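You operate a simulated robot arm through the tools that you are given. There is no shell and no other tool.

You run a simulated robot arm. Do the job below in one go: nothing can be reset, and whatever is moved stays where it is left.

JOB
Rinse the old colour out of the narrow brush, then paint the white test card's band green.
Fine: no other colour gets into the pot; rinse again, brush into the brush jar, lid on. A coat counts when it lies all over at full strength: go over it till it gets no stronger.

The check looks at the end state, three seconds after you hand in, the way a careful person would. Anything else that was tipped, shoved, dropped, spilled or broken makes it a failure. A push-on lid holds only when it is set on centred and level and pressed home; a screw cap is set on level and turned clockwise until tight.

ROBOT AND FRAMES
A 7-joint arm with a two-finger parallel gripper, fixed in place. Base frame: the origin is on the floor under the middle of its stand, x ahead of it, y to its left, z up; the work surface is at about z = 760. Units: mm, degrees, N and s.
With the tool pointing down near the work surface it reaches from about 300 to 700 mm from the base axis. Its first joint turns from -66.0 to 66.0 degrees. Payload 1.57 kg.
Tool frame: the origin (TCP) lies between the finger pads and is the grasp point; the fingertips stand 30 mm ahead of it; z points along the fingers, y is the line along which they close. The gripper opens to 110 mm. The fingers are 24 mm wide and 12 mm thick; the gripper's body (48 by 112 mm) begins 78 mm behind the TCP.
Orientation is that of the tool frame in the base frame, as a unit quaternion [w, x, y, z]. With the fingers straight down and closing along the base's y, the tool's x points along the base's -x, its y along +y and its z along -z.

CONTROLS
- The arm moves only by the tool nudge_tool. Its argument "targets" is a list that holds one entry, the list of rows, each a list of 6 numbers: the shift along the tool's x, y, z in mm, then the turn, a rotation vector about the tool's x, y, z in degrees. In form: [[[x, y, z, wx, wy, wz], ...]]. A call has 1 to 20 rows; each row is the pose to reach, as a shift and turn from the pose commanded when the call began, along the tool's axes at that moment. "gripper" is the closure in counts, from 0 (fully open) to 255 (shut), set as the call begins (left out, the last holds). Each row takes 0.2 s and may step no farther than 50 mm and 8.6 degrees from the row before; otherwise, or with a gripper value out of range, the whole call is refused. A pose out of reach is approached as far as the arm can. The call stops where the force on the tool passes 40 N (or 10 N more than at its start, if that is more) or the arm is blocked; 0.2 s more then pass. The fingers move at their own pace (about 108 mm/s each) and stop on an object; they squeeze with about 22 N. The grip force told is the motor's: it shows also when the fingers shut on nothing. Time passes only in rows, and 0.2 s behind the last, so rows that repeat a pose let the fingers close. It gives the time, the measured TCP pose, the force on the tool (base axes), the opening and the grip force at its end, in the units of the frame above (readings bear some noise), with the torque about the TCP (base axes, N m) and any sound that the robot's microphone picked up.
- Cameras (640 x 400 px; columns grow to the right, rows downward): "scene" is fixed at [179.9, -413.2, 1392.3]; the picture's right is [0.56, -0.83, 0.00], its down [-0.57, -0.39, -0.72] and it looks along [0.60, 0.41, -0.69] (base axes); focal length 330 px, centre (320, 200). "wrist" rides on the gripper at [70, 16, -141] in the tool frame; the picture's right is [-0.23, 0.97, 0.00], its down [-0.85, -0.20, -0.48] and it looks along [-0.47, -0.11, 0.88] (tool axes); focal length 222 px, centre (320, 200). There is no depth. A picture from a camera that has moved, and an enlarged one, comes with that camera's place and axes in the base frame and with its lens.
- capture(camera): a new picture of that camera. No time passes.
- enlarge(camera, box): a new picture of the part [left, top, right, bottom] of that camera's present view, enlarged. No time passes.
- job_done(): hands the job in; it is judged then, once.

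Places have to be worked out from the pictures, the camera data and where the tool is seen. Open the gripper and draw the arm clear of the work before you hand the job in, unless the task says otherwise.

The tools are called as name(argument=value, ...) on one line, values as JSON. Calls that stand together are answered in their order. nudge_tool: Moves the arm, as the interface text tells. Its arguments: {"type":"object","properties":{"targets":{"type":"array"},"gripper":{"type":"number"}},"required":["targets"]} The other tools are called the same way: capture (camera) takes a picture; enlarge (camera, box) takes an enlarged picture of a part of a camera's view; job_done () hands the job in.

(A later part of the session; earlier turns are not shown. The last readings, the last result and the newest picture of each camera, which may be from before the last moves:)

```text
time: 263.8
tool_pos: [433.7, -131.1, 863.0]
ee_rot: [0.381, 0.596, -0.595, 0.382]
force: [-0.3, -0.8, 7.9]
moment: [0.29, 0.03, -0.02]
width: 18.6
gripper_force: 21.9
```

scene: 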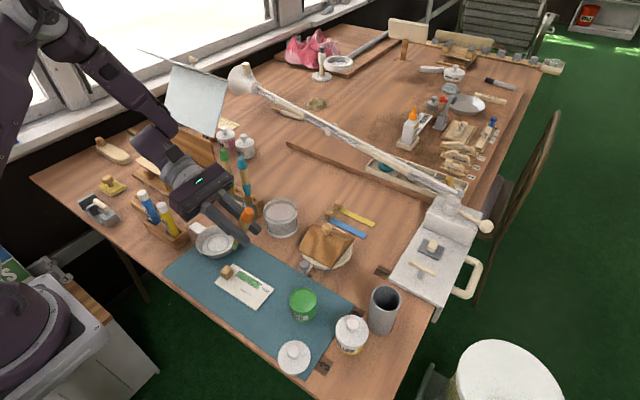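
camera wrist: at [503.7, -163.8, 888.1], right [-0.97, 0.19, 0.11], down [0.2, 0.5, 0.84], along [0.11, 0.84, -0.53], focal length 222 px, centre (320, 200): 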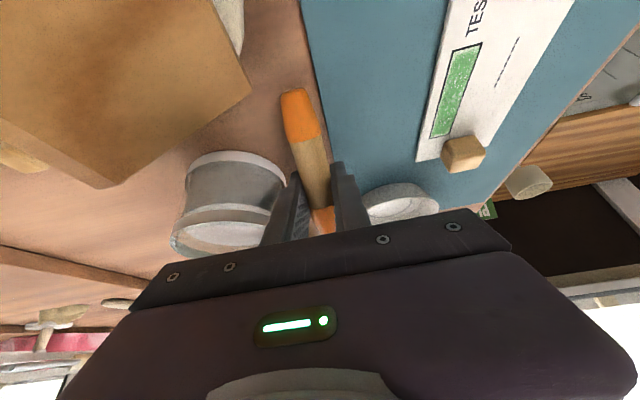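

8 N. Slow sweeps along the end line now.

nudge_tool(targets=[[[0, 3, 0, 0, 0, 0], [0, 6, 0, 0, 0, 0], [0, 9, 0, 0, 0, 0], [-0.1, 12, 0, 0, 0, 0], [-0.1, 14, 0, 0, 0, 0], [-0.1, 11, 0, 0, 0, 0], [-0.2, 8, 0, 0, 0, 0], [-0.2, 5, 0, 0, 0, 0], [-0.2, 2, 0, 0, 0, 0], [-0.3, 0, 0, 0, 0, 0], [-0.3, 4, 0, 0, 0, 0], [-0.3, 8, 0, 0, 0, 0], [-0.4, 12, 0, 0, 0, 0], [-0.4, 14, 0, 0, 0, 0], [-0.4, 10, 0, 0, 0, 0], [-0.4, 5, 0, 0, 0, 0], [-0.5, 0, 0, 0, 0, 0]]])

enlarge(camera="scene", box=[242, 268, 278, 293])

```text
time: 267.4
tool_pos: [433.0, -131.6, 860.9]
ee_rot: [0.38, 0.597, -0.595, 0.382]
force: [-1.2, -0.2, 3.3]
moment: [0.1, 0.13, 0.06]
width: 18.9
gripper_force: 21.4
```

```text
16.00 times, centred on (260, 280) of scene
camera zoom: at [179.9, -413.2, 1392.3], right [0.56, -0.83, 0.0], down [-0.57, -0.39, -0.72], along [0.6, 0.41, -0.69], focal length 5273 px, centre (1280, -1088)
```

zoom: 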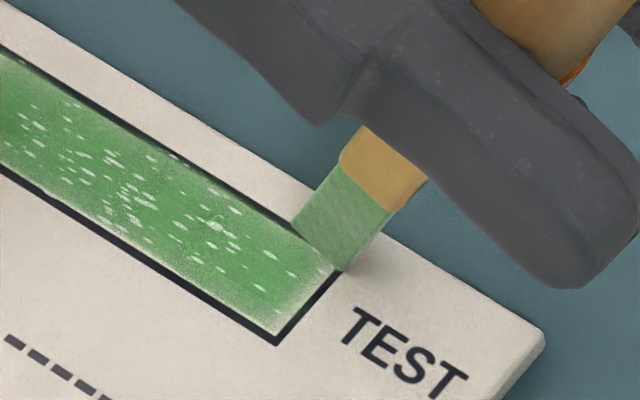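

Slow dwelling clearly helps: the pale strip at the −y end shrank. So I'll go over the entire band with a slow zigzag under steady contact, with slight feed, working toward +y.

nudge_tool(targets=[[[-0.05, 3.5, 0.02, 0, 0, 0], [-0.09, 7, 0.04, 0, 0, 0], [-0.14, 10.5, 0.06, 0, 0, 0], [-0.18, 13, 0.08, 0, 0, 0], [-1.49, 13, -2.62, 0, 0, 0], [-1.54, 9.5, -2.6, 0, 0, 0], [-1.58, 6, -2.57, 0, 0, 0], [-1.63, 2.5, -2.55, 0, 0, 0], [-1.67, 0, -2.53, 0, 0, 0], [-2.98, 0, -5.24, 0, 0, 0], [-3.03, 3.5, -5.22, 0, 0, 0], [-3.07, 7, -5.2, 0, 0, 0], [-3.12, 10.5, -5.18, 0, 0, 0], [-3.16, 13, -5.16, 0, 0, 0], [-4.47, 13, -7.86, 0, 0, 0], [-4.52, 9.5, -7.83, 0, 0, 0], [-4.56, 6, -7.81, 0, 0, 0], [-4.61, 2.5, -7.79, 0, 0, 0], [-4.65, 0, -7.77, 0, 0, 0], [-5.96, 0, -10.48, 0, 0, 0]]])

enlarge(camera="scene", box=[242, 268, 278, 293])

```text
time: 271.6
tool_pos: [434.6, -118.5, 859.5]
ee_rot: [0.38, 0.597, -0.595, 0.381]
force: [0.2, -1.1, 4.5]
moment: [0.06, 0.03, 0.0]
width: 19.0
gripper_force: 21.8
```

```text
16.00 times, centred on (260, 280) of scene
camera zoom: at [179.8, -413.3, 1392.3], right [0.56, -0.83, 0.0], down [-0.57, -0.39, -0.72], along [0.6, 0.41, -0.69], focal length 5273 px, centre (1280, -1088)
```

zoom: 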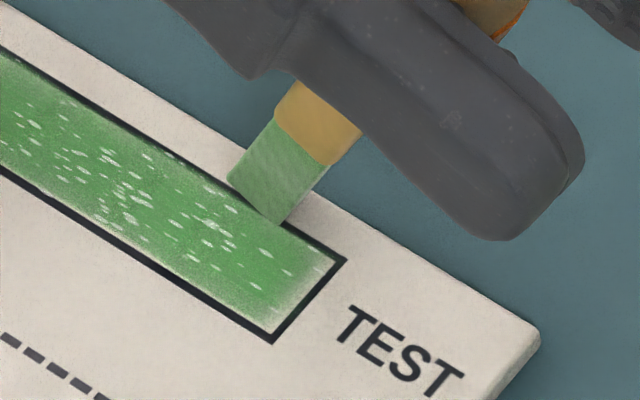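

Contact steady. I continue the zigzag toward +y, a bit coarser through the already strong middle.

nudge_tool(targets=[[[-0.05, 4.5, 0.02, 0, 0, 0], [-0.09, 9, 0.04, 0, 0, 0], [-0.14, 13, 0.06, 0, 0, 0], [-2.3, 13, -4.46, 0, 0, 0], [-2.34, 8.5, -4.44, 0, 0, 0], [-2.38, 4, -4.42, 0, 0, 0], [-2.43, 0, -4.4, 0, 0, 0], [-4.56, 0, -8.9, 0, 0, 0], [-4.6, 4.5, -8.88, 0, 0, 0], [-4.65, 9, -8.86, 0, 0, 0], [-4.69, 13, -8.84, 0, 0, 0], [-6.83, 13.5, -13.4, 0, 0, 0], [-6.87, 9, -13.38, 0, 0, 0], [-6.92, 4.5, -13.36, 0, 0, 0], [-6.96, 0.5, -13.34, 0, 0, 0], [-9.1, 0.5, -17.8, 0, 0, 0], [-9.14, 5, -17.78, 0, 0, 0], [-9.19, 9, -17.76, 0, 0, 0], [-9.23, 13.5, -17.74, 0, 0, 0]]])

enlarge(camera="scene", box=[236, 264, 272, 289])

```text
time: 275.6
tool_pos: [419.0, -99.6, 859.3]
ee_rot: [0.379, 0.597, -0.595, 0.381]
force: [3.3, 0.0, 11.6]
moment: [0.51, -0.33, -0.11]
width: 18.8
gripper_force: 22.3
```

```text
16.00 times, centred on (254, 276) of scene
camera zoom: at [179.9, -413.2, 1392.3], right [0.56, -0.83, 0.0], down [-0.57, -0.39, -0.72], along [0.6, 0.41, -0.69], focal length 5273 px, centre (1376, -1024)
```

zoom: 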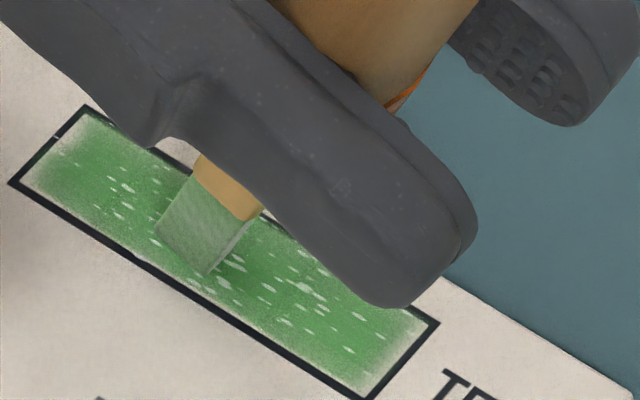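

The green is getting richer; force rose to 11.6 N so I ease 0.4 mm and continue the zigzag toward the +y end.

nudge_tool(targets=[[[0.36, -4.5, -0.17, 0, 0, 0], [0.36, -9, -0.17, 0, 0, 0], [0.36, -13, -0.17, 0, 0, 0], [-1.75, -13, -4.7, 0, 0, 0], [-1.75, -8.5, -4.7, 0, 0, 0], [-1.75, -4, -4.7, 0, 0, 0], [-1.75, 0, -4.7, 0, 0, 0], [-3.85, 0, -9.2, 0, 0, 0], [-3.87, -4.5, -9.2, 0, 0, 0], [-3.89, -9, -9.2, 0, 0, 0], [-3.91, -13, -9.2, 0, 0, 0], [-6, -13, -13.7, 0, 0, 0], [-6.02, -8.5, -13.7, 0, 0, 0], [-6.04, -4, -13.7, 0, 0, 0], [-6.06, 0, -13.7, 0, 0, 0], [-8.15, 0, -18.2, 0, 0, 0], [-8.17, -4.5, -18.2, 0, 0, 0], [-8.19, -9, -18.2, 0, 0, 0], [-8.21, -13, -18.2, 0, 0, 0]]])

enlarge(camera="scene", box=[232, 260, 272, 288])

```text
time: 279.6
tool_pos: [433.0, -79.3, 859.9]
ee_rot: [0.38, 0.597, -0.596, 0.381]
force: [-0.6, -0.6, 0.2]
moment: [0.0, 0.0, 0.0]
width: 18.8
gripper_force: 21.9
```

```text
14.29 times, centred on (252, 274) of scene
camera zoom: at [179.9, -413.2, 1392.3], right [0.56, -0.83, 0.0], down [-0.57, -0.39, -0.72], along [0.6, 0.41, -0.69], focal length 4708 px, centre (1291, -857)
```

zoom: 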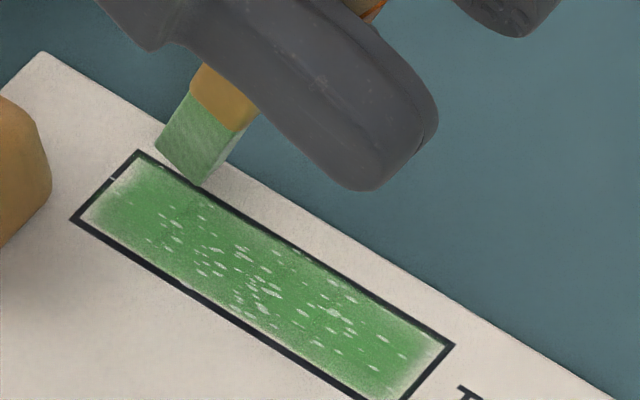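

Both end margins are still slightly pale and the brush is running low. Reloading.

nudge_tool(targets=[[[20, 0, -9.2, 0, 0, 0], [40, 0, -18.5, 0, 0, 0], [59.9, 0, -27.7, 0, 0, 0], [76.3, -1, 7.7, 0, 0, 0], [92.7, -2, 43.1, 0, 0, 0], [109, -3, 78.5, 0, 0, 0], [125.4, -4, 113.9, 0, 0, 0], [125.4, -4, 113.9, 0, 0, 0]]])

enlarge(camera="scene", box=[280, 250, 340, 310])

enlarge(camera="scene", box=[234, 262, 270, 287])

```text
time: 281.4
tool_pos: [436.2, -234.7, 925.0]
ee_rot: [0.38, 0.597, -0.595, 0.381]
force: [-0.6, -0.3, -0.7]
moment: [0.02, -0.04, 0.05]
width: 18.8
gripper_force: 21.8
```

```text
6.67 times, centred on (310, 280) of scene
camera zoom: at [179.9, -413.3, 1392.3], right [0.56, -0.83, 0.0], down [-0.57, -0.39, -0.72], along [0.6, 0.41, -0.69], focal length 2197 px, centre (387, -333)
```

zoom: 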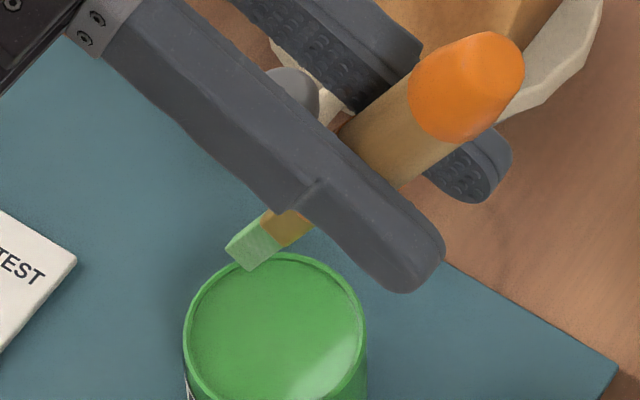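

```text
16.00 times, centred on (252, 274) of scene
camera zoom: at [179.9, -413.3, 1392.3], right [0.56, -0.83, 0.0], down [-0.57, -0.39, -0.72], along [0.6, 0.41, -0.69], focal length 5273 px, centre (1408, -992)
```

zoom: 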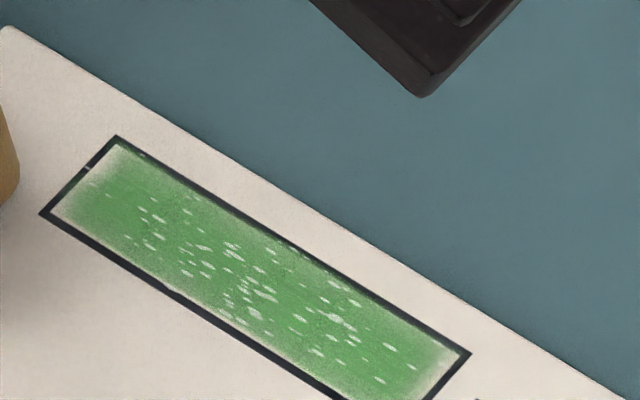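

Dip again: down 25 mm and 9 mm toward the pot centre, then step to contact.

nudge_tool(targets=[[[-9.5, 0, 9.4, 0, 0, 0], [-18.9, 0, 18.7, 0, 0, 0], [-18.9, 0, 18.7, 0, 0, 0]]])

nudge_tool(targets=[[[-1.2, 0, 0.5, 0, 0, 0], [-1.2, 0, 0.5, 0, 0, 0]]])

nudge_tool(targets=[[[-1.2, 0, 0.5, 0, 0, 0], [-1.2, 0, 0.5, 0, 0, 0]]])

```text
time: 282.2
tool_pos: [437.3, -243.3, 899.2]
ee_rot: [0.38, 0.597, -0.595, 0.381]
force: [0.7, -0.5, -0.2]
moment: [-0.02, 0.0, -0.03]
width: 18.6
gripper_force: 22.0
```

```text
time: 282.8
tool_pos: [437.4, -243.7, 897.2]
ee_rot: [0.38, 0.597, -0.595, 0.381]
force: [-0.4, -0.4, -0.2]
moment: [0.02, 0.0, 0.0]
width: 18.6
gripper_force: 22.4
```

```text
time: 283.4
tool_pos: [437.4, -243.6, 896.2]
ee_rot: [0.381, 0.595, -0.595, 0.382]
force: [0.1, 0.2, 8.4]
moment: [0.4, 0.02, 0.01]
width: 18.5
gripper_force: 22.2
```

8 N contact. Dwell with a small stir, then lift.

nudge_tool(targets=[[[0, 3, 0, 0, 0, 0], [0, 6, 0, 0, 0, 0], [0, 3, 0, 0, 0, 0], [0, 0, 0, 0, 0, 0], [0, -3, 0, 0, 0, 0], [0, -6, 0, 0, 0, 0], [0, -3, 0, 0, 0, 0], [0, 0, 0, 0, 0, 0], [0, 0, 0, 0, 0, 0], [0, 0, 0, 0, 0, 0]]])

nudge_tool(targets=[[[9.1, 0, -4.2, 0, 0, 0], [18.2, 0, -8.4, 0, 0, 0], [27.2, 0, -12.6, 0, 0, 0], [27.2, 0, -12.6, 0, 0, 0]]])

enlarge(camera="scene", box=[280, 250, 340, 310])

```text
time: 285.6
tool_pos: [436.2, -245.0, 897.8]
ee_rot: [0.381, 0.596, -0.595, 0.381]
force: [1.2, 0.5, 6.0]
moment: [0.22, -0.08, -0.04]
width: 19.0
gripper_force: 22.5
```

```text
time: 286.6
tool_pos: [435.8, -244.6, 928.2]
ee_rot: [0.38, 0.596, -0.596, 0.381]
force: [0.2, -0.7, -0.5]
moment: [0.0, 0.0, 0.01]
width: 19.0
gripper_force: 22.0
```

```text
6.67 times, centred on (310, 280) of scene
camera zoom: at [179.9, -413.2, 1392.3], right [0.56, -0.83, 0.0], down [-0.57, -0.39, -0.72], along [0.6, 0.41, -0.69], focal length 2197 px, centre (387, -333)
```

zoom: 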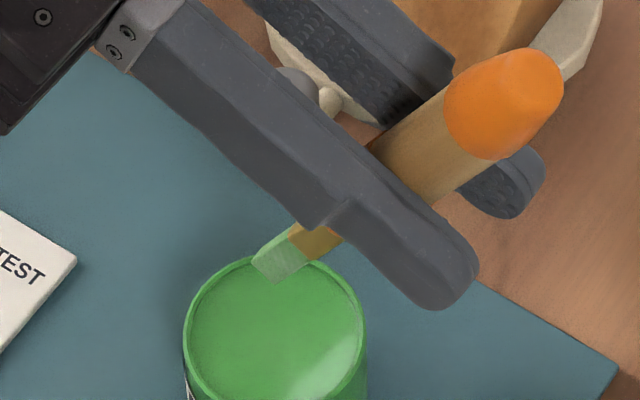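

Loaded. To the +y end, starting at the lower corner (x≈421) just above contact.

nudge_tool(targets=[[[-14.5, 3.1, -31.4, 0, 0, 0], [-29, 6.2, -62.8, 0, 0, 0], [-43.6, 9.3, -94.1, 0, 0, 0], [-58.1, 12.4, -125.5, 0, 0, 0], [-72.6, 15.5, -156.9, 0, 0, 0], [-72.6, 15.5, -156.9, 0, 0, 0], [-92.6, 15.5, -147.7, 0, 0, 0], [-112.6, 15.5, -138.4, 0, 0, 0], [-131.6, 15.5, -129.6, 0, 0, 0], [-131.6, 15.5, -129.6, 0, 0, 0]]])

enlarge(camera="scene", box=[228, 258, 268, 286])

```text
time: 288.8
tool_pos: [420.0, -70.2, 862.4]
ee_rot: [0.38, 0.596, -0.596, 0.381]
force: [-0.2, 0.5, -0.4]
moment: [-0.01, 0.0, -0.02]
width: 18.8
gripper_force: 21.5
```

```text
14.29 times, centred on (248, 272) of scene
camera zoom: at [179.9, -413.2, 1392.3], right [0.56, -0.83, 0.0], down [-0.57, -0.39, -0.72], along [0.6, 0.41, -0.69], focal length 4708 px, centre (1349, -829)
```

zoom: 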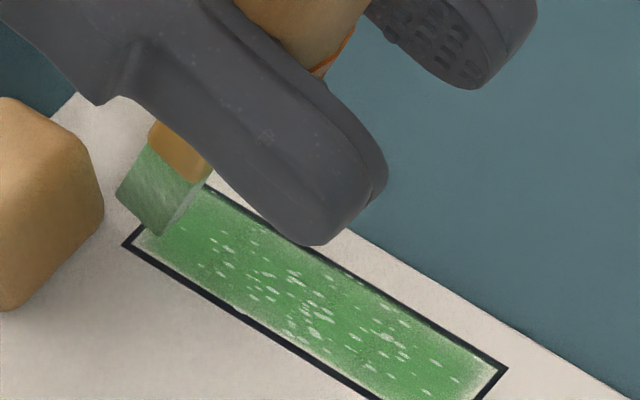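

Positioned at the lower +y corner with clearance to the knob. Stepping down to contact.

nudge_tool(targets=[[[-1.4, 0, 0.6, 0, 0, 0], [-2.7, 0, 1.3, 0, 0, 0], [-2.7, 0, 1.3, 0, 0, 0]]])

nudge_tool(targets=[[[-0.9, 0, 0.4, 0, 0, 0], [-0.9, 0, 0.4, 0, 0, 0]]])

nudge_tool(targets=[[[-0.7, 0, 0.3, 0, 0, 0], [-0.7, 0, 0.3, 0, 0, 0]]])

```text
time: 289.6
tool_pos: [421.2, -71.1, 858.0]
ee_rot: [0.379, 0.597, -0.595, 0.381]
force: [-0.9, 1.5, -1.3]
moment: [0.0, 0.0, 0.01]
width: 18.7
gripper_force: 21.6
```

```text
time: 290.2
tool_pos: [419.8, -71.8, 858.7]
ee_rot: [0.38, 0.596, -0.595, 0.381]
force: [-1.1, 0.3, 8.9]
moment: [0.38, -0.04, 0.03]
width: 18.8
gripper_force: 22.4
```

```text
time: 290.8
tool_pos: [420.2, -72.0, 858.2]
ee_rot: [0.38, 0.596, -0.596, 0.381]
force: [0.0, -0.7, 14.3]
moment: [0.53, 0.0, 0.05]
width: 18.9
gripper_force: 21.9
```

14 N – ease 0.4 mm, then slow sweep in +x along the +y end.

nudge_tool(targets=[[[0.36, 0, -0.17, 0, 0, 0], [0.36, -1, -0.17, 0, 0, 0], [0.34, -2.5, -0.16, 0, 0, 0], [0.32, -4, -0.15, 0, 0, 0], [0.3, -5.5, -0.14, 0, 0, 0], [0.28, -7, -0.13, 0, 0, 0], [0.26, -8.5, -0.12, 0, 0, 0], [0.24, -10, -0.11, 0, 0, 0], [0.22, -11.5, -0.1, 0, 0, 0], [0.2, -13, -0.09, 0, 0, 0], [0.2, -13, -0.09, 0, 0, 0], [-0.8, -13, -2.2, 0, 0, 0], [-0.8, -11, -2.2, 0, 0, 0], [-0.8, -9, -2.2, 0, 0, 0], [-0.85, -7, -2.2, 0, 0, 0], [-0.85, -5, -2.2, 0, 0, 0], [-0.9, -7, -2.2, 0, 0, 0], [-0.9, -10, -2.2, 0, 0, 0], [-0.9, -13, -2.2, 0, 0, 0]]])

enlarge(camera="scene", box=[228, 258, 268, 286])

```text
time: 294.8
tool_pos: [434.0, -68.1, 857.9]
ee_rot: [0.379, 0.597, -0.596, 0.381]
force: [-1.6, -0.2, 4.7]
moment: [0.19, 0.13, 0.05]
width: 19.1
gripper_force: 22.2
```

```text
14.29 times, centred on (248, 272) of scene
camera zoom: at [179.8, -413.2, 1392.3], right [0.56, -0.83, 0.0], down [-0.57, -0.39, -0.72], along [0.6, 0.41, -0.69], focal length 4708 px, centre (1349, -829)
```

zoom: 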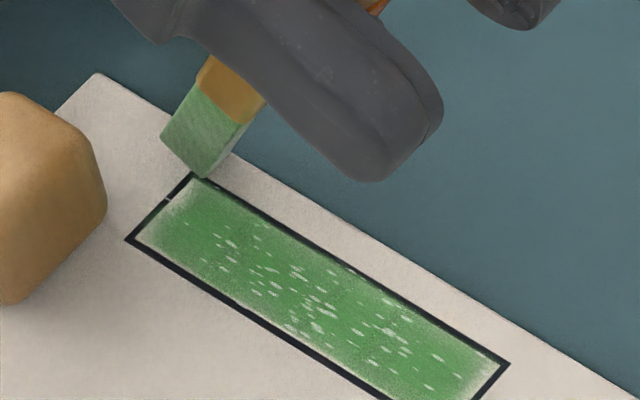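

The +y end is now green nearly to the line. Next: across to the lower border and a slow pull along it to the −y end.

nudge_tool(targets=[[[0.8, 3.5, 2.2, 0, 0, 0], [0.8, 7, 2.2, 0, 0, 0], [0.8, 10.5, 2.2, 0, 0, 0], [0.7, 13.5, 2.2, 0, 0, 0], [2.1, 14, 5.4, 0, 0, 0], [3.7, 14, 9.1, 0, 0, 0], [5.3, 14, 12.8, 0, 0, 0], [6.9, 13.8, 16.5, 0, 0, 0], [8.5, 13.7, 20.2, 0, 0, 0], [10.1, 13.6, 23.9, 0, 0, 0], [11.7, 13.5, 27.6, 0, 0, 0], [13.3, 13.4, 31.3, 0, 0, 0], [14.9, 13.3, 35, 0, 0, 0]]])

nudge_tool(targets=[[[1.6, -0.1, 3.7, 0, 0, 0], [3.2, -0.2, 7.4, 0, 0, 0], [4.8, -0.3, 11.1, 0, 0, 0], [6.4, -0.4, 14.8, 0, 0, 0], [8, -0.5, 18.5, 0, 0, 0], [9.6, -0.6, 22.2, 0, 0, 0], [11.2, -0.7, 25.9, 0, 0, 0], [12, -0.8, 28.2, 0, 0, 0]]])

enlarge(camera="scene", box=[236, 264, 272, 289])

```text
time: 297.6
tool_pos: [421.7, -105.8, 856.6]
ee_rot: [0.38, 0.597, -0.594, 0.382]
force: [0.4, 2.8, 7.6]
moment: [0.55, 0.02, -0.03]
width: 18.8
gripper_force: 21.9
```

```text
time: 299.4
tool_pos: [422.2, -139.0, 856.8]
ee_rot: [0.379, 0.597, -0.595, 0.381]
force: [0.3, 2.0, 4.8]
moment: [0.4, 0.01, 0.0]
width: 19.0
gripper_force: 21.5
```

```text
16.00 times, centred on (254, 276) of scene
camera zoom: at [179.9, -413.2, 1392.3], right [0.56, -0.83, 0.0], down [-0.57, -0.39, -0.72], along [0.6, 0.41, -0.69], focal length 5273 px, centre (1376, -1024)
```

zoom: 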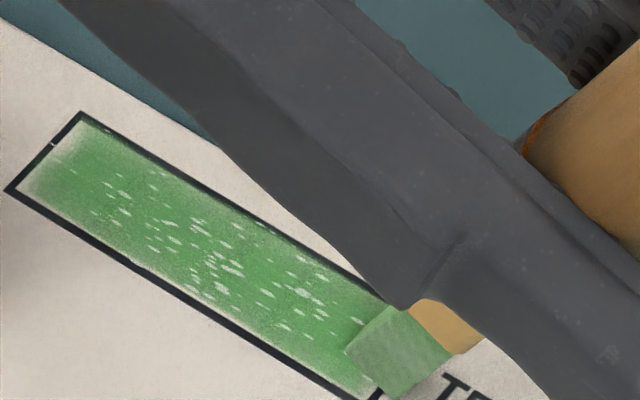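

At the −y end with 5 N. Slow sweeps across that end now.

nudge_tool(targets=[[[-0.1, -1.5, 0, 0, 0, 0], [-0.1, -3, 0, 0, 0, 0], [-0.15, -4.5, 0, 0, 0, 0], [-0.15, -6, 0, 0, 0, 0], [-0.2, -7.5, 0, 0, 0, 0], [-0.2, -9, 0, 0, 0, 0], [-0.25, -10.5, 0, 0, 0, 0], [-0.25, -12, 0, 0, 0, 0], [-0.3, -13.5, 0, 0, 0, 0], [-1.2, -13.5, -2, 0, 0, 0], [-1.2, -11, -2, 0, 0, 0], [-1.25, -8.5, -2, 0, 0, 0], [-1.25, -6, -2, 0, 0, 0], [-1.3, -3.5, -2, 0, 0, 0], [-1.3, -1, -2, 0, 0, 0], [-1.35, -4, -2, 0, 0, 0], [-1.35, -7, -2, 0, 0, 0], [-1.4, -10, -2, 0, 0, 0], [-1.4, -13.5, -2, 0, 0, 0]]])

enlarge(camera="scene", box=[236, 264, 272, 289])

```text
time: 303.4
tool_pos: [436.1, -133.8, 855.5]
ee_rot: [0.38, 0.596, -0.596, 0.381]
force: [-1.0, -0.2, 0.2]
moment: [0.05, 0.05, 0.01]
width: 19.1
gripper_force: 22.0
```

```text
16.00 times, centred on (254, 276) of scene
camera zoom: at [179.9, -413.2, 1392.3], right [0.56, -0.83, 0.0], down [-0.57, -0.39, -0.72], along [0.6, 0.41, -0.69], focal length 5273 px, centre (1376, -1024)
```

zoom: 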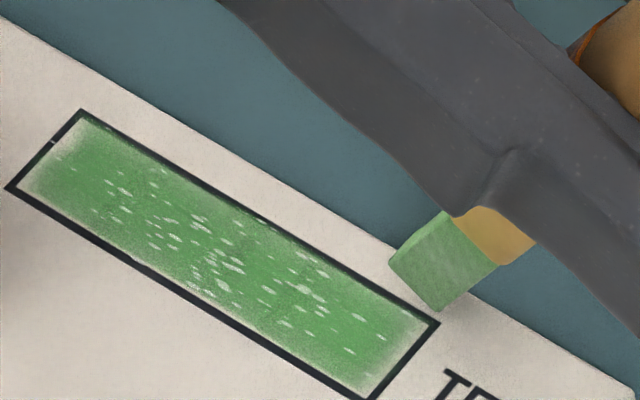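

Edges look nearly done, but I want a closer, independent look. I lift and go to the side pose where the wrist camera can view the card from ~28 cm.

nudge_tool(targets=[[[22.7, 0, -10.5, 0, 0, 0], [45.4, 0, -21, 0, 0, 0], [65.4, 0, -30.2, 0, 0, 0], [54.8, -21, -53, 0, 0, 0], [44.2, -42, -75.8, 0, 0, 0], [33.7, -63, -98.6, 0, 0, 0], [23.1, -84, -121.4, 0, 0, 0], [23.1, -84, -121.4, 0, 0, 0]]])

nudge_tool(targets=[[[0, 0, 0, 0, -8, 0], [0, 0, 0, 0, -16, 0], [0, 0, 0, 0, -24, 0], [0, 0, 0, 0, -32, 0], [0, 0, 0, 0, -40, 0], [0, 0, 0, 0, -48, 0], [0, 0, 0, 0, -56, 0], [0, 0, 0, 0, -64, 0], [0, 0, 0, 0, -72, 0], [0, 0, 0, 0, -80, 0], [0, 0, 0, 0, -88, 0], [0, 0, 0, 0, -88, 0]]])

capture(camera="wrist")

```text
time: 305.2
tool_pos: [519.1, -32.8, 927.5]
ee_rot: [0.38, 0.597, -0.595, 0.381]
force: [-0.5, 0.1, -0.5]
moment: [0.02, 0.04, 0.02]
width: 18.8
gripper_force: 22.1
```

```text
time: 307.8
tool_pos: [518.6, -34.0, 927.3]
ee_rot: [-0.141, 0.694, -0.692, -0.14]
force: [0.5, -0.7, -0.7]
moment: [-0.02, -0.02, -0.01]
width: 18.8
gripper_force: 21.7
```

```text
taken
camera wrist: at [503.6, -153.9, 1030.4], right [-0.97, 0.21, 0.09], down [0.2, 0.6, 0.77], along [0.11, 0.77, -0.63], focal length 222 px, centre (320, 200)
```

wrist: 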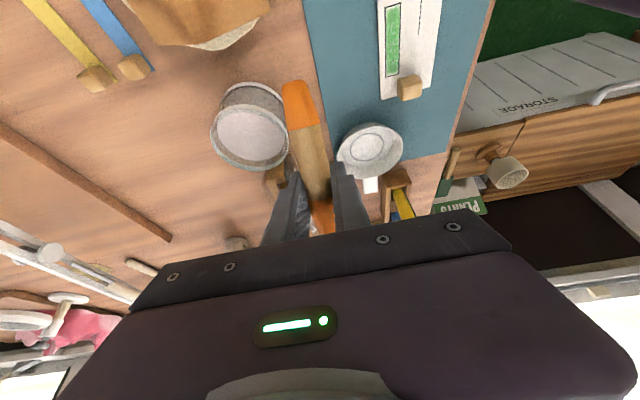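

enlarge(camera="wrist", box=[374, 0, 414, 40])

enlarge(camera="wrist", box=[374, 45, 414, 85])

enlarge(camera="scene", box=[236, 264, 272, 289])

```text
10.00 times, centred on (394, 20) of wrist
camera zoom: at [503.6, -153.9, 1030.4], right [-0.97, 0.21, 0.09], down [0.2, 0.6, 0.77], along [0.11, 0.77, -0.63], focal length 2221 px, centre (-420, 2000)
```

zoom: 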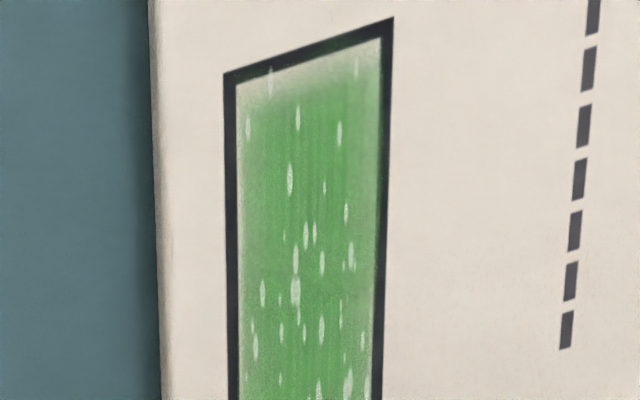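

```text
10.00 times, centred on (394, 65) of wrist
camera zoom: at [503.6, -153.9, 1030.4], right [-0.97, 0.21, 0.09], down [0.2, 0.6, 0.77], along [0.11, 0.77, -0.63], focal length 2221 px, centre (-420, 1550)
```

zoom: 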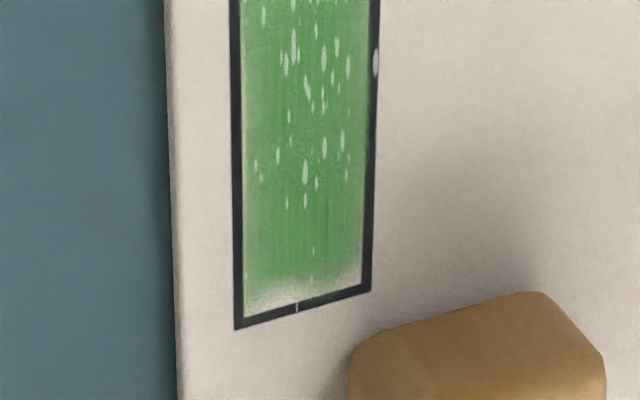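

```text
16.00 times, centred on (254, 276) of scene
camera zoom: at [179.9, -413.3, 1392.3], right [0.56, -0.83, 0.0], down [-0.57, -0.39, -0.72], along [0.6, 0.41, -0.69], focal length 5273 px, centre (1376, -1024)
```

zoom: 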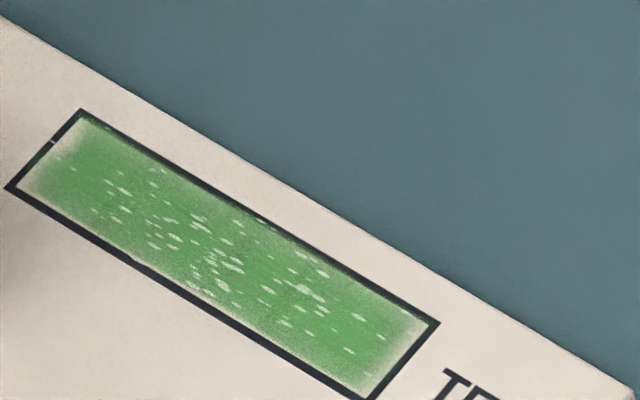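

The closer view shows both short ends still fade out over ~3 mm; the middle and long sides are full. (The white ovals also cross the printed border line, so they look like gloss marks rather than bare card.) I'll do another loaded round exactly on the two end lines. Rotating back first.

nudge_tool(targets=[[[0, 0, 0, 0, 8, 0], [0, 0, 0, 0, 16, 0], [0, 0, 0, 0, 24, 0], [0, 0, 0, 0, 32, 0], [0, 0, 0, 0, 40, 0], [0, 0, 0, 0, 48, 0], [0, 0, 0, 0, 56, 0], [0, 0, 0, 0, 64, 0], [0, 0, 0, 0, 72, 0], [0, 0, 0, 0, 80, 0], [0, 0, 0, 0, 88, 0], [0, 0, 0, 0, 88, 0]]])

nudge_tool(targets=[[[17.6, 16.3, 38.1, 0, 0, 0], [35.2, 32.6, 76.2, 0, 0, 0], [52.8, 48.9, 114.2, 0, 0, 0], [70.4, 65.2, 152.3, 0, 0, 0], [88, 81.5, 190.4, 0, 0, 0], [88, 81.5, 190.4, 0, 0, 0]]])

enlarge(camera="scene", box=[280, 250, 340, 310])

```text
time: 310.4
tool_pos: [519.7, -33.8, 926.7]
ee_rot: [0.38, 0.596, -0.595, 0.381]
force: [0.8, 0.3, -0.3]
moment: [-0.02, -0.01, -0.02]
width: 18.8
gripper_force: 21.7
```

```text
time: 311.8
tool_pos: [438.8, -243.0, 926.6]
ee_rot: [0.38, 0.597, -0.595, 0.381]
force: [0.4, 0.2, -0.6]
moment: [-0.02, -0.01, -0.01]
width: 18.8
gripper_force: 22.1
```

```text
6.67 times, centred on (310, 280) of scene
camera zoom: at [179.9, -413.3, 1392.3], right [0.56, -0.83, 0.0], down [-0.57, -0.39, -0.72], along [0.6, 0.41, -0.69], focal length 2197 px, centre (387, -333)
```

zoom: 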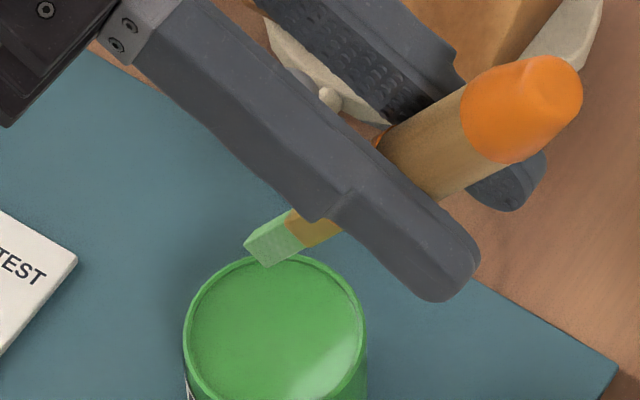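

Dipping again.

nudge_tool(targets=[[[-11.6, 0, 8.2, 0, 0, 0], [-23.3, 0, 16.3, 0, 0, 0], [-23.3, 0, 16.3, 0, 0, 0]]])

nudge_tool(targets=[[[-1.3, 0, 0.6, 0, 0, 0], [-1.3, 0, 0.6, 0, 0, 0]]])

nudge_tool(targets=[[[-1.3, 0, 0.6, 0, 0, 0], [-1.3, 0, 0.6, 0, 0, 0]]])

```text
time: 312.6
tool_pos: [439.0, -249.4, 898.9]
ee_rot: [0.38, 0.597, -0.596, 0.381]
force: [0.3, -0.4, 0.0]
moment: [0.0, 0.04, 0.01]
width: 18.9
gripper_force: 22.3
```

```text
time: 313.2
tool_pos: [438.0, -249.7, 898.3]
ee_rot: [0.379, 0.597, -0.595, 0.381]
force: [0.3, -0.2, -1.2]
moment: [0.02, 0.0, 0.0]
width: 18.8
gripper_force: 22.0
```

```text
time: 313.8
tool_pos: [438.8, -249.6, 896.2]
ee_rot: [0.38, 0.597, -0.595, 0.381]
force: [0.2, 0.1, -0.1]
moment: [0.01, -0.01, 0.02]
width: 18.9
gripper_force: 21.9
```

nudge_tool(targets=[[[-1.3, 0, 0.6, 0, 0, 0], [-1.3, 0, 0.6, 0, 0, 0]]])

nudge_tool(targets=[[[-0.9, 0, 0.4, 0, 0, 0], [-0.9, 0, 0.4, 0, 0, 0]]])

nudge_tool(targets=[[[-0.9, 0, 0.4, 0, 0, 0], [-0.9, 0, 0.4, 0, 0, 0]]])

```text
time: 314.4
tool_pos: [438.7, -250.4, 895.6]
ee_rot: [0.38, 0.596, -0.596, 0.381]
force: [0.0, 0.9, 0.3]
moment: [-0.04, 0.02, 0.01]
width: 18.9
gripper_force: 21.9
```

```text
time: 315.0
tool_pos: [437.3, -248.8, 894.4]
ee_rot: [0.38, 0.596, -0.595, 0.382]
force: [-0.4, -0.4, 8.1]
moment: [0.34, 0.0, -0.04]
width: 18.9
gripper_force: 22.4
```

```text
time: 315.6
tool_pos: [437.7, -250.9, 893.7]
ee_rot: [0.382, 0.595, -0.595, 0.382]
force: [0.2, -3.8, 15.8]
moment: [0.39, -0.01, -0.01]
width: 19.0
gripper_force: 22.1
```

Contact; ease, stir/dwell, lift.

nudge_tool(targets=[[[0.6, 0, -0.3, 0, 0, 0], [0.6, 3, -0.3, 0, 0, 0], [0.6, 6, -0.3, 0, 0, 0], [0.6, 2, -0.3, 0, 0, 0], [0.6, -3, -0.3, 0, 0, 0], [0.6, -6, -0.3, 0, 0, 0], [0.6, 0, -0.3, 0, 0, 0], [0.6, 0, -0.3, 0, 0, 0]]])

nudge_tool(targets=[[[9.7, 0, -4.5, 0, 0, 0], [19.4, 0, -9, 0, 0, 0], [29, 0, -13.4, 0, 0, 0], [29, 0, -13.4, 0, 0, 0]]])

enlarge(camera="scene", box=[280, 250, 340, 310])

```text
time: 317.4
tool_pos: [438.0, -248.6, 894.8]
ee_rot: [0.379, 0.597, -0.595, 0.381]
force: [-0.7, -0.2, -0.4]
moment: [0.0, 0.0, 0.02]
width: 18.8
gripper_force: 21.5
```

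```text
time: 318.4
tool_pos: [438.3, -249.1, 926.3]
ee_rot: [0.38, 0.597, -0.595, 0.382]
force: [-0.4, 0.7, 0.2]
moment: [0.01, -0.01, -0.02]
width: 18.8
gripper_force: 21.8
```

```text
6.67 times, centred on (310, 280) of scene
camera zoom: at [179.9, -413.2, 1392.3], right [0.56, -0.83, 0.0], down [-0.57, -0.39, -0.72], along [0.6, 0.41, -0.69], focal length 2197 px, centre (387, -333)
```

zoom: 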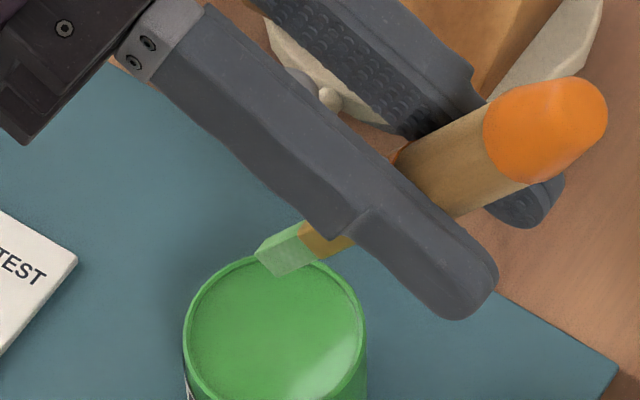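

Now the −y end with the contact corner ~3 mm beyond the end line.

nudge_tool(targets=[[[-15.4, 1.7, -33.3, 0, 0, 0], [-30.8, 3.3, -66.6, 0, 0, 0], [-46.2, 5, -99.9, 0, 0, 0], [-65.3, 5, -91.1, 0, 0, 0], [-84.4, 5, -82.2, 0, 0, 0], [-103.4, 5, -73.4, 0, 0, 0], [-103.4, 5, -73.4, 0, 0, 0]]])

nudge_tool(targets=[[[-1.4, 0, 0.6, 0, 0, 0], [-2.7, 0, 1.3, 0, 0, 0], [-2.7, 0, 1.3, 0, 0, 0]]])

enlarge(camera="scene", box=[242, 268, 278, 293])

```text
time: 320.0
tool_pos: [431.5, -137.8, 864.1]
ee_rot: [0.38, 0.597, -0.595, 0.382]
force: [0.2, 0.2, 0.0]
moment: [0.01, 0.02, 0.01]
width: 19.0
gripper_force: 21.9
```

```text
time: 320.8
tool_pos: [432.3, -137.7, 859.0]
ee_rot: [0.38, 0.596, -0.596, 0.381]
force: [-0.7, 0.2, -0.3]
moment: [-0.04, 0.0, -0.01]
width: 18.9
gripper_force: 21.8
```

```text
16.00 times, centred on (260, 280) of scene
camera zoom: at [179.9, -413.2, 1392.3], right [0.56, -0.83, 0.0], down [-0.57, -0.39, -0.72], along [0.6, 0.41, -0.69], focal length 5273 px, centre (1280, -1088)
```

zoom: 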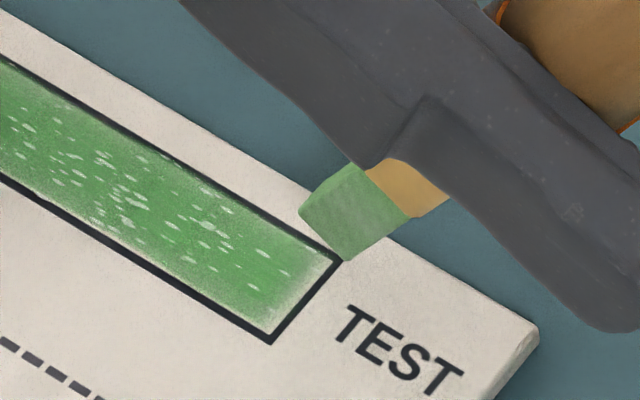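

Corner is right at the band's upper −y corner. Stepping to contact.

nudge_tool(targets=[[[-0.9, 0, 0.4, 0, 0, 0], [-0.9, 0, 0.4, 0, 0, 0]]])

nudge_tool(targets=[[[-0.9, 0, 0.4, 0, 0, 0], [-0.9, 0, 0.4, 0, 0, 0]]])

nudge_tool(targets=[[[-0.7, 0, 0.3, 0, 0, 0], [-0.7, 0, 0.3, 0, 0, 0]]])

```text
time: 321.4
tool_pos: [432.0, -137.3, 859.3]
ee_rot: [0.379, 0.597, -0.596, 0.381]
force: [0.2, -0.6, 0.8]
moment: [-0.02, 0.0, -0.01]
width: 18.5
gripper_force: 21.7
```

```text
time: 322.0
tool_pos: [432.0, -137.9, 857.7]
ee_rot: [0.379, 0.598, -0.595, 0.382]
force: [-0.1, 0.1, -0.4]
moment: [0.0, 0.03, -0.02]
width: 18.9
gripper_force: 21.8
```

```text
time: 322.6
tool_pos: [432.6, -138.6, 857.4]
ee_rot: [0.379, 0.597, -0.595, 0.382]
force: [0.7, -0.1, 0.3]
moment: [0.02, 0.01, -0.01]
width: 18.9
gripper_force: 22.1
```

nudge_tool(targets=[[[-0.9, 0, 0.4, 0, 0, 0], [-0.9, 0, 0.4, 0, 0, 0]]])

nudge_tool(targets=[[[-0.7, 0, 0.3, 0, 0, 0], [-0.7, 0, 0.3, 0, 0, 0]]])

nudge_tool(targets=[[[-0.5, 0, 0.2, 0, 0, 0], [-0.5, 0, 0.2, 0, 0, 0]]])

```text
time: 323.2
tool_pos: [431.9, -139.0, 857.0]
ee_rot: [0.379, 0.597, -0.595, 0.381]
force: [-0.2, 0.4, -0.1]
moment: [0.02, -0.01, 0.02]
width: 18.7
gripper_force: 21.6
```

```text
time: 323.8
tool_pos: [432.6, -137.9, 856.6]
ee_rot: [0.38, 0.596, -0.595, 0.381]
force: [0.1, -0.8, -0.6]
moment: [0.0, 0.0, 0.02]
width: 18.8
gripper_force: 21.9
```

```text
time: 324.4
tool_pos: [432.6, -138.0, 853.7]
ee_rot: [0.379, 0.597, -0.596, 0.381]
force: [-0.2, -0.4, 1.4]
moment: [0.16, -0.01, -0.02]
width: 18.7
gripper_force: 22.0
```

Contact begins. Press 0.5 mm more and sweep slowly across the end line and back.

nudge_tool(targets=[[[-0.45, 0, 0.2, 0, 0, 0], [-0.5, 1.5, 0.2, 0, 0, 0], [-0.5, 3, 0.2, 0, 0, 0], [-0.55, 4.5, 0.25, 0, 0, 0], [-0.55, 6, 0.25, 0, 0, 0], [-0.6, 7.5, 0.25, 0, 0, 0], [-0.6, 9, 0.25, 0, 0, 0], [-0.65, 10.5, 0.3, 0, 0, 0], [-0.65, 12, 0.3, 0, 0, 0], [-0.7, 13.5, 0.3, 0, 0, 0], [-1.5, 13.5, -1.5, 0, 0, 0], [-1.5, 12, -1.5, 0, 0, 0], [-1.55, 10, -1.5, 0, 0, 0], [-1.55, 8, -1.5, 0, 0, 0], [-1.6, 6, -1.5, 0, 0, 0], [-1.6, 4, -1.5, 0, 0, 0], [-1.65, 2, -1.5, 0, 0, 0], [-1.65, 0, -1.5, 0, 0, 0]]])

enlarge(camera="scene", box=[242, 268, 278, 293])

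```text
time: 328.2
tool_pos: [432.2, -137.3, 853.5]
ee_rot: [0.379, 0.597, -0.596, 0.381]
force: [-0.4, -0.5, 0.1]
moment: [0.0, 0.01, 0.0]
width: 18.6
gripper_force: 22.3
```

```text
16.00 times, centred on (260, 280) of scene
camera zoom: at [179.9, -413.2, 1392.3], right [0.56, -0.83, 0.0], down [-0.57, -0.39, -0.72], along [0.6, 0.41, -0.69], focal length 5273 px, centre (1280, -1088)
```

zoom: 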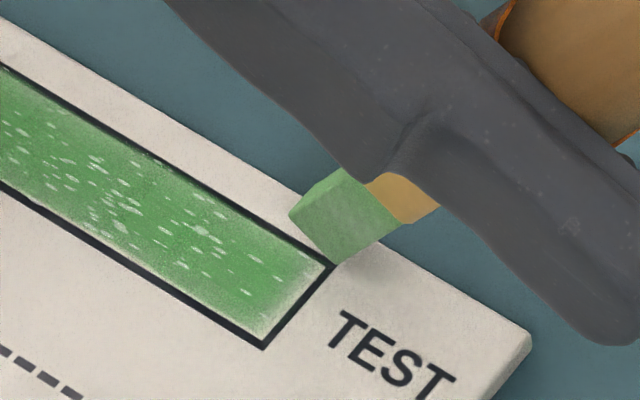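

Clearly better at the −y end. Another pressed sweep there.

nudge_tool(targets=[[[-0.2, 0, 2, 0, 0, 0], [-0.9, 0, 2.3, 0, 0, 0], [-0.9, 0, 2.3, 0, 0, 0]]])

nudge_tool(targets=[[[-0.5, 0, 0.2, 0, 0, 0], [-0.5, 0, 0.2, 0, 0, 0]]])

```text
time: 329.0
tool_pos: [431.7, -139.3, 851.8]
ee_rot: [0.381, 0.596, -0.595, 0.382]
force: [0.6, -2.0, 14.5]
moment: [0.57, -0.03, -0.01]
width: 18.9
gripper_force: 22.2
```

```text
time: 329.6
tool_pos: [432.0, -138.8, 850.5]
ee_rot: [0.381, 0.596, -0.595, 0.382]
force: [-1.2, -3.9, 16.7]
moment: [0.46, 0.05, 0.05]
width: 18.9
gripper_force: 22.1
```

nudge_tool(targets=[[[0.2, 0, -0.1, 0, 0, 0], [0.2, 1.5, -0.1, 0, 0, 0], [0.2, 3, -0.1, 0, 0, 0], [0.15, 4.5, -0.1, 0, 0, 0], [0.15, 6, -0.1, 0, 0, 0], [0.1, 7.5, -0.1, 0, 0, 0], [0.1, 9, 0, 0, 0, 0], [0.05, 10.5, 0, 0, 0, 0], [0.05, 12, 0, 0, 0, 0], [0, 14, 0, 0, 0, 0], [-0.7, 14, -1.4, 0, 0, 0], [-0.7, 12, -1.4, 0, 0, 0], [-0.75, 10, -1.4, 0, 0, 0], [-0.75, 8, -1.4, 0, 0, 0], [-0.8, 6, -1.4, 0, 0, 0], [-0.8, 4, -1.4, 0, 0, 0], [-0.85, 2, -1.4, 0, 0, 0], [-0.85, 0, -1.4, 0, 0, 0], [-0.9, -1, -1.4, 0, 0, 0]]])

enlarge(camera="scene", box=[242, 268, 278, 293])

```text
time: 333.6
tool_pos: [434.2, -137.2, 851.4]
ee_rot: [0.379, 0.597, -0.596, 0.381]
force: [-1.4, -1.5, 5.5]
moment: [0.3, 0.13, 0.05]
width: 19.1
gripper_force: 21.8
```

```text
16.00 times, centred on (260, 280) of scene
camera zoom: at [179.8, -413.2, 1392.3], right [0.56, -0.83, 0.0], down [-0.57, -0.39, -0.72], along [0.6, 0.41, -0.69], focal length 5273 px, centre (1280, -1088)
```

zoom: 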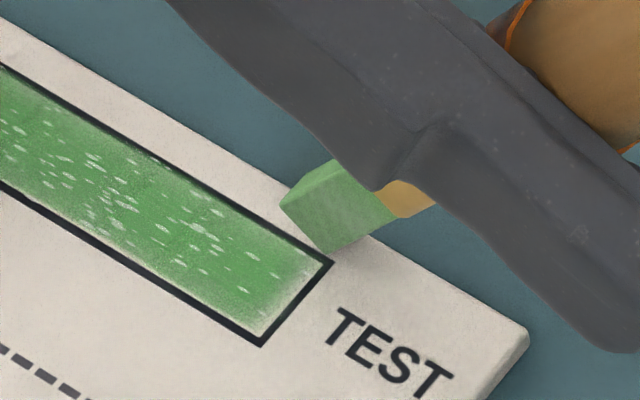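

−y end good now. To the +y end: lift, shift 62 mm, and lower to ~5 mm above contact at x≈423.

nudge_tool(targets=[[[13.6, 0, -6.3, 0, 0, 0], [27.2, 0, -12.6, 0, 0, 0], [14.2, 5.8, -40.8, 0, 0, 0], [1.2, 11.5, -68.9, 0, 0, 0], [1.2, 11.5, -68.9, 0, 0, 0], [-10.2, 11.5, -63.6, 0, 0, 0], [-21.5, 11.5, -58.4, 0, 0, 0], [-21.5, 11.5, -58.4, 0, 0, 0]]])

enlarge(camera="scene", box=[228, 258, 268, 286])

```text
time: 335.4
tool_pos: [422.3, -73.4, 855.4]
ee_rot: [0.379, 0.597, -0.595, 0.382]
force: [0.6, 0.7, -0.7]
moment: [0.01, -0.01, -0.04]
width: 18.9
gripper_force: 22.3
```

```text
14.29 times, centred on (248, 272) of scene
camera zoom: at [179.9, -413.2, 1392.3], right [0.56, -0.83, 0.0], down [-0.57, -0.39, -0.72], along [0.6, 0.41, -0.69], focal length 4708 px, centre (1349, -829)
```

zoom: 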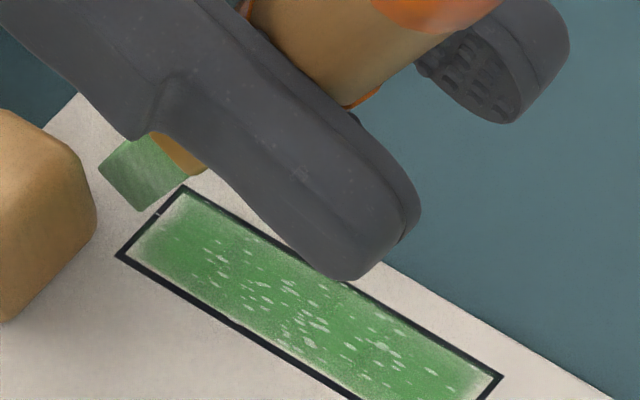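

The bristle is close to the knob, so I shift 4 mm in +x, then lower in steps.

nudge_tool(targets=[[[0, -4, 0, 0, 0, 0], [-1.4, -4, 0.6, 0, 0, 0], [-2.7, -4, 1.3, 0, 0, 0], [-2.7, -4, 1.3, 0, 0, 0]]])

nudge_tool(targets=[[[-0.9, 0, 0.4, 0, 0, 0], [-0.9, 0, 0.4, 0, 0, 0]]])

nudge_tool(targets=[[[-0.7, 0, 0.3, 0, 0, 0], [-0.7, 0, 0.3, 0, 0, 0]]])

```text
time: 336.4
tool_pos: [426.7, -74.9, 853.2]
ee_rot: [0.379, 0.597, -0.596, 0.381]
force: [-0.7, 0.8, -0.1]
moment: [-0.01, -0.03, -0.03]
width: 19.3
gripper_force: 21.8
```

```text
time: 337.0
tool_pos: [425.7, -74.3, 852.2]
ee_rot: [0.38, 0.597, -0.595, 0.381]
force: [0.5, 0.5, 0.0]
moment: [0.03, 0.08, 0.0]
width: 18.9
gripper_force: 21.7
```

```text
time: 337.6
tool_pos: [426.3, -74.8, 851.7]
ee_rot: [0.38, 0.597, -0.595, 0.381]
force: [0.9, 0.0, 3.3]
moment: [0.18, -0.03, 0.02]
width: 19.2
gripper_force: 21.7
```

3 N. Press 0.4 mm more and sweep slowly along the +y end line.

nudge_tool(targets=[[[-0.36, 0, 0.17, 0, 0, 0], [-0.36, -1.5, 0.17, 0, 0, 0], [-0.4, -3, 0.2, 0, 0, 0], [-0.4, -4.5, 0.2, 0, 0, 0], [-0.45, -6, 0.2, 0, 0, 0], [-0.45, -7, 0.2, 0, 0, 0], [-0.5, -5.5, 0.2, 0, 0, 0], [-0.5, -4, 0.2, 0, 0, 0], [-0.5, -2.5, 0.2, 0, 0, 0], [-0.55, -1, 0.25, 0, 0, 0], [-0.55, 0.5, 0.25, 0, 0, 0], [-0.55, 2, 0.25, 0, 0, 0], [0.5, 4, 2.5, 0, 0, 0], [0.5, 6, 2.5, 0, 0, 0], [0.45, 4, 2.5, 0, 0, 0], [0.45, 2, 2.5, 0, 0, 0], [0.4, 0, 2.5, 0, 0, 0], [0.4, -3, 2.5, 0, 0, 0], [0.35, -6, 2.5, 0, 0, 0]]])

enlarge(camera="scene", box=[228, 258, 268, 286])

```text
time: 341.6
tool_pos: [433.2, -77.9, 850.5]
ee_rot: [0.38, 0.597, -0.596, 0.381]
force: [-0.5, 0.2, 3.5]
moment: [0.18, 0.02, 0.05]
width: 19.0
gripper_force: 22.6
```

```text
14.29 times, centred on (248, 272) of scene
camera zoom: at [179.9, -413.2, 1392.3], right [0.56, -0.83, 0.0], down [-0.57, -0.39, -0.72], along [0.6, 0.41, -0.69], focal length 4708 px, centre (1349, -829)
```

zoom: 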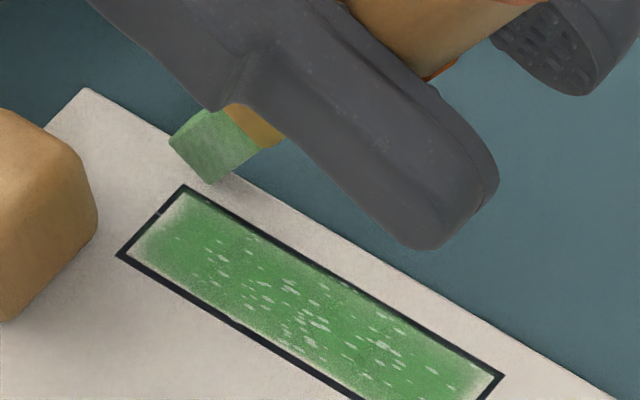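

The card has drifted a bit toward −x from the sweeps, so from now on I only sweep with contact toward +x. Lift, go to the lower +y corner, and sweep +x.

nudge_tool(targets=[[[5.4, 0, -2.5, 0, 0, 0], [6, 8, -1.3, 0, 0, 0], [6, 16, -1.3, 0, 0, 0], [3.3, 16, 0, 0, 0, 0], [1.5, 16, 0.8, 0, 0, 0], [1.5, 16, 0.8, 0, 0, 0]]])

enlarge(camera="scene", box=[228, 258, 268, 286])

```text
time: 343.0
tool_pos: [416.6, -77.8, 851.8]
ee_rot: [0.379, 0.597, -0.595, 0.381]
force: [-0.3, -0.3, -0.1]
moment: [0.01, -0.02, 0.02]
width: 18.9
gripper_force: 22.2
```

```text
14.29 times, centred on (248, 272) of scene
camera zoom: at [179.9, -413.2, 1392.3], right [0.56, -0.83, 0.0], down [-0.57, -0.39, -0.72], along [0.6, 0.41, -0.69], focal length 4708 px, centre (1349, -829)
```

zoom: 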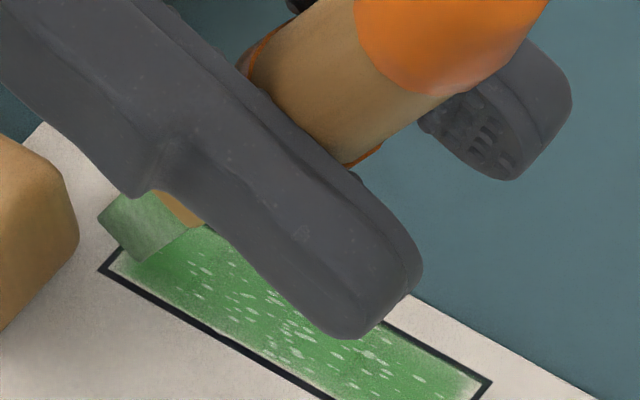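

The card slid a few mm toward −x just now. I'll counter that by pressing and sweeping only toward +x, which also paints the +y end. First contact.

nudge_tool(targets=[[[-0.9, 0, 0.4, 0, 0, 0], [-0.9, 0, 0.4, 0, 0, 0]]])

nudge_tool(targets=[[[-0.7, 0, 0.3, 0, 0, 0], [-0.7, 0, 0.3, 0, 0, 0]]])

nudge_tool(targets=[[[-0.5, 0, 0.2, 0, 0, 0], [-0.5, 0, 0.2, 0, 0, 0]]])

```text
time: 343.6
tool_pos: [415.8, -79.2, 851.2]
ee_rot: [0.379, 0.597, -0.595, 0.381]
force: [0.8, 0.3, 0.0]
moment: [0.01, 0.04, 0.02]
width: 19.3
gripper_force: 21.4
```

```text
time: 344.2
tool_pos: [415.7, -78.2, 850.0]
ee_rot: [0.381, 0.596, -0.595, 0.382]
force: [0.3, -0.8, 9.0]
moment: [0.45, 0.0, 0.0]
width: 18.7
gripper_force: 21.4
```

```text
time: 344.8
tool_pos: [415.2, -79.2, 850.4]
ee_rot: [0.38, 0.597, -0.596, 0.381]
force: [0.5, -2.9, 13.1]
moment: [0.55, -0.03, -0.04]
width: 19.2
gripper_force: 22.2
```

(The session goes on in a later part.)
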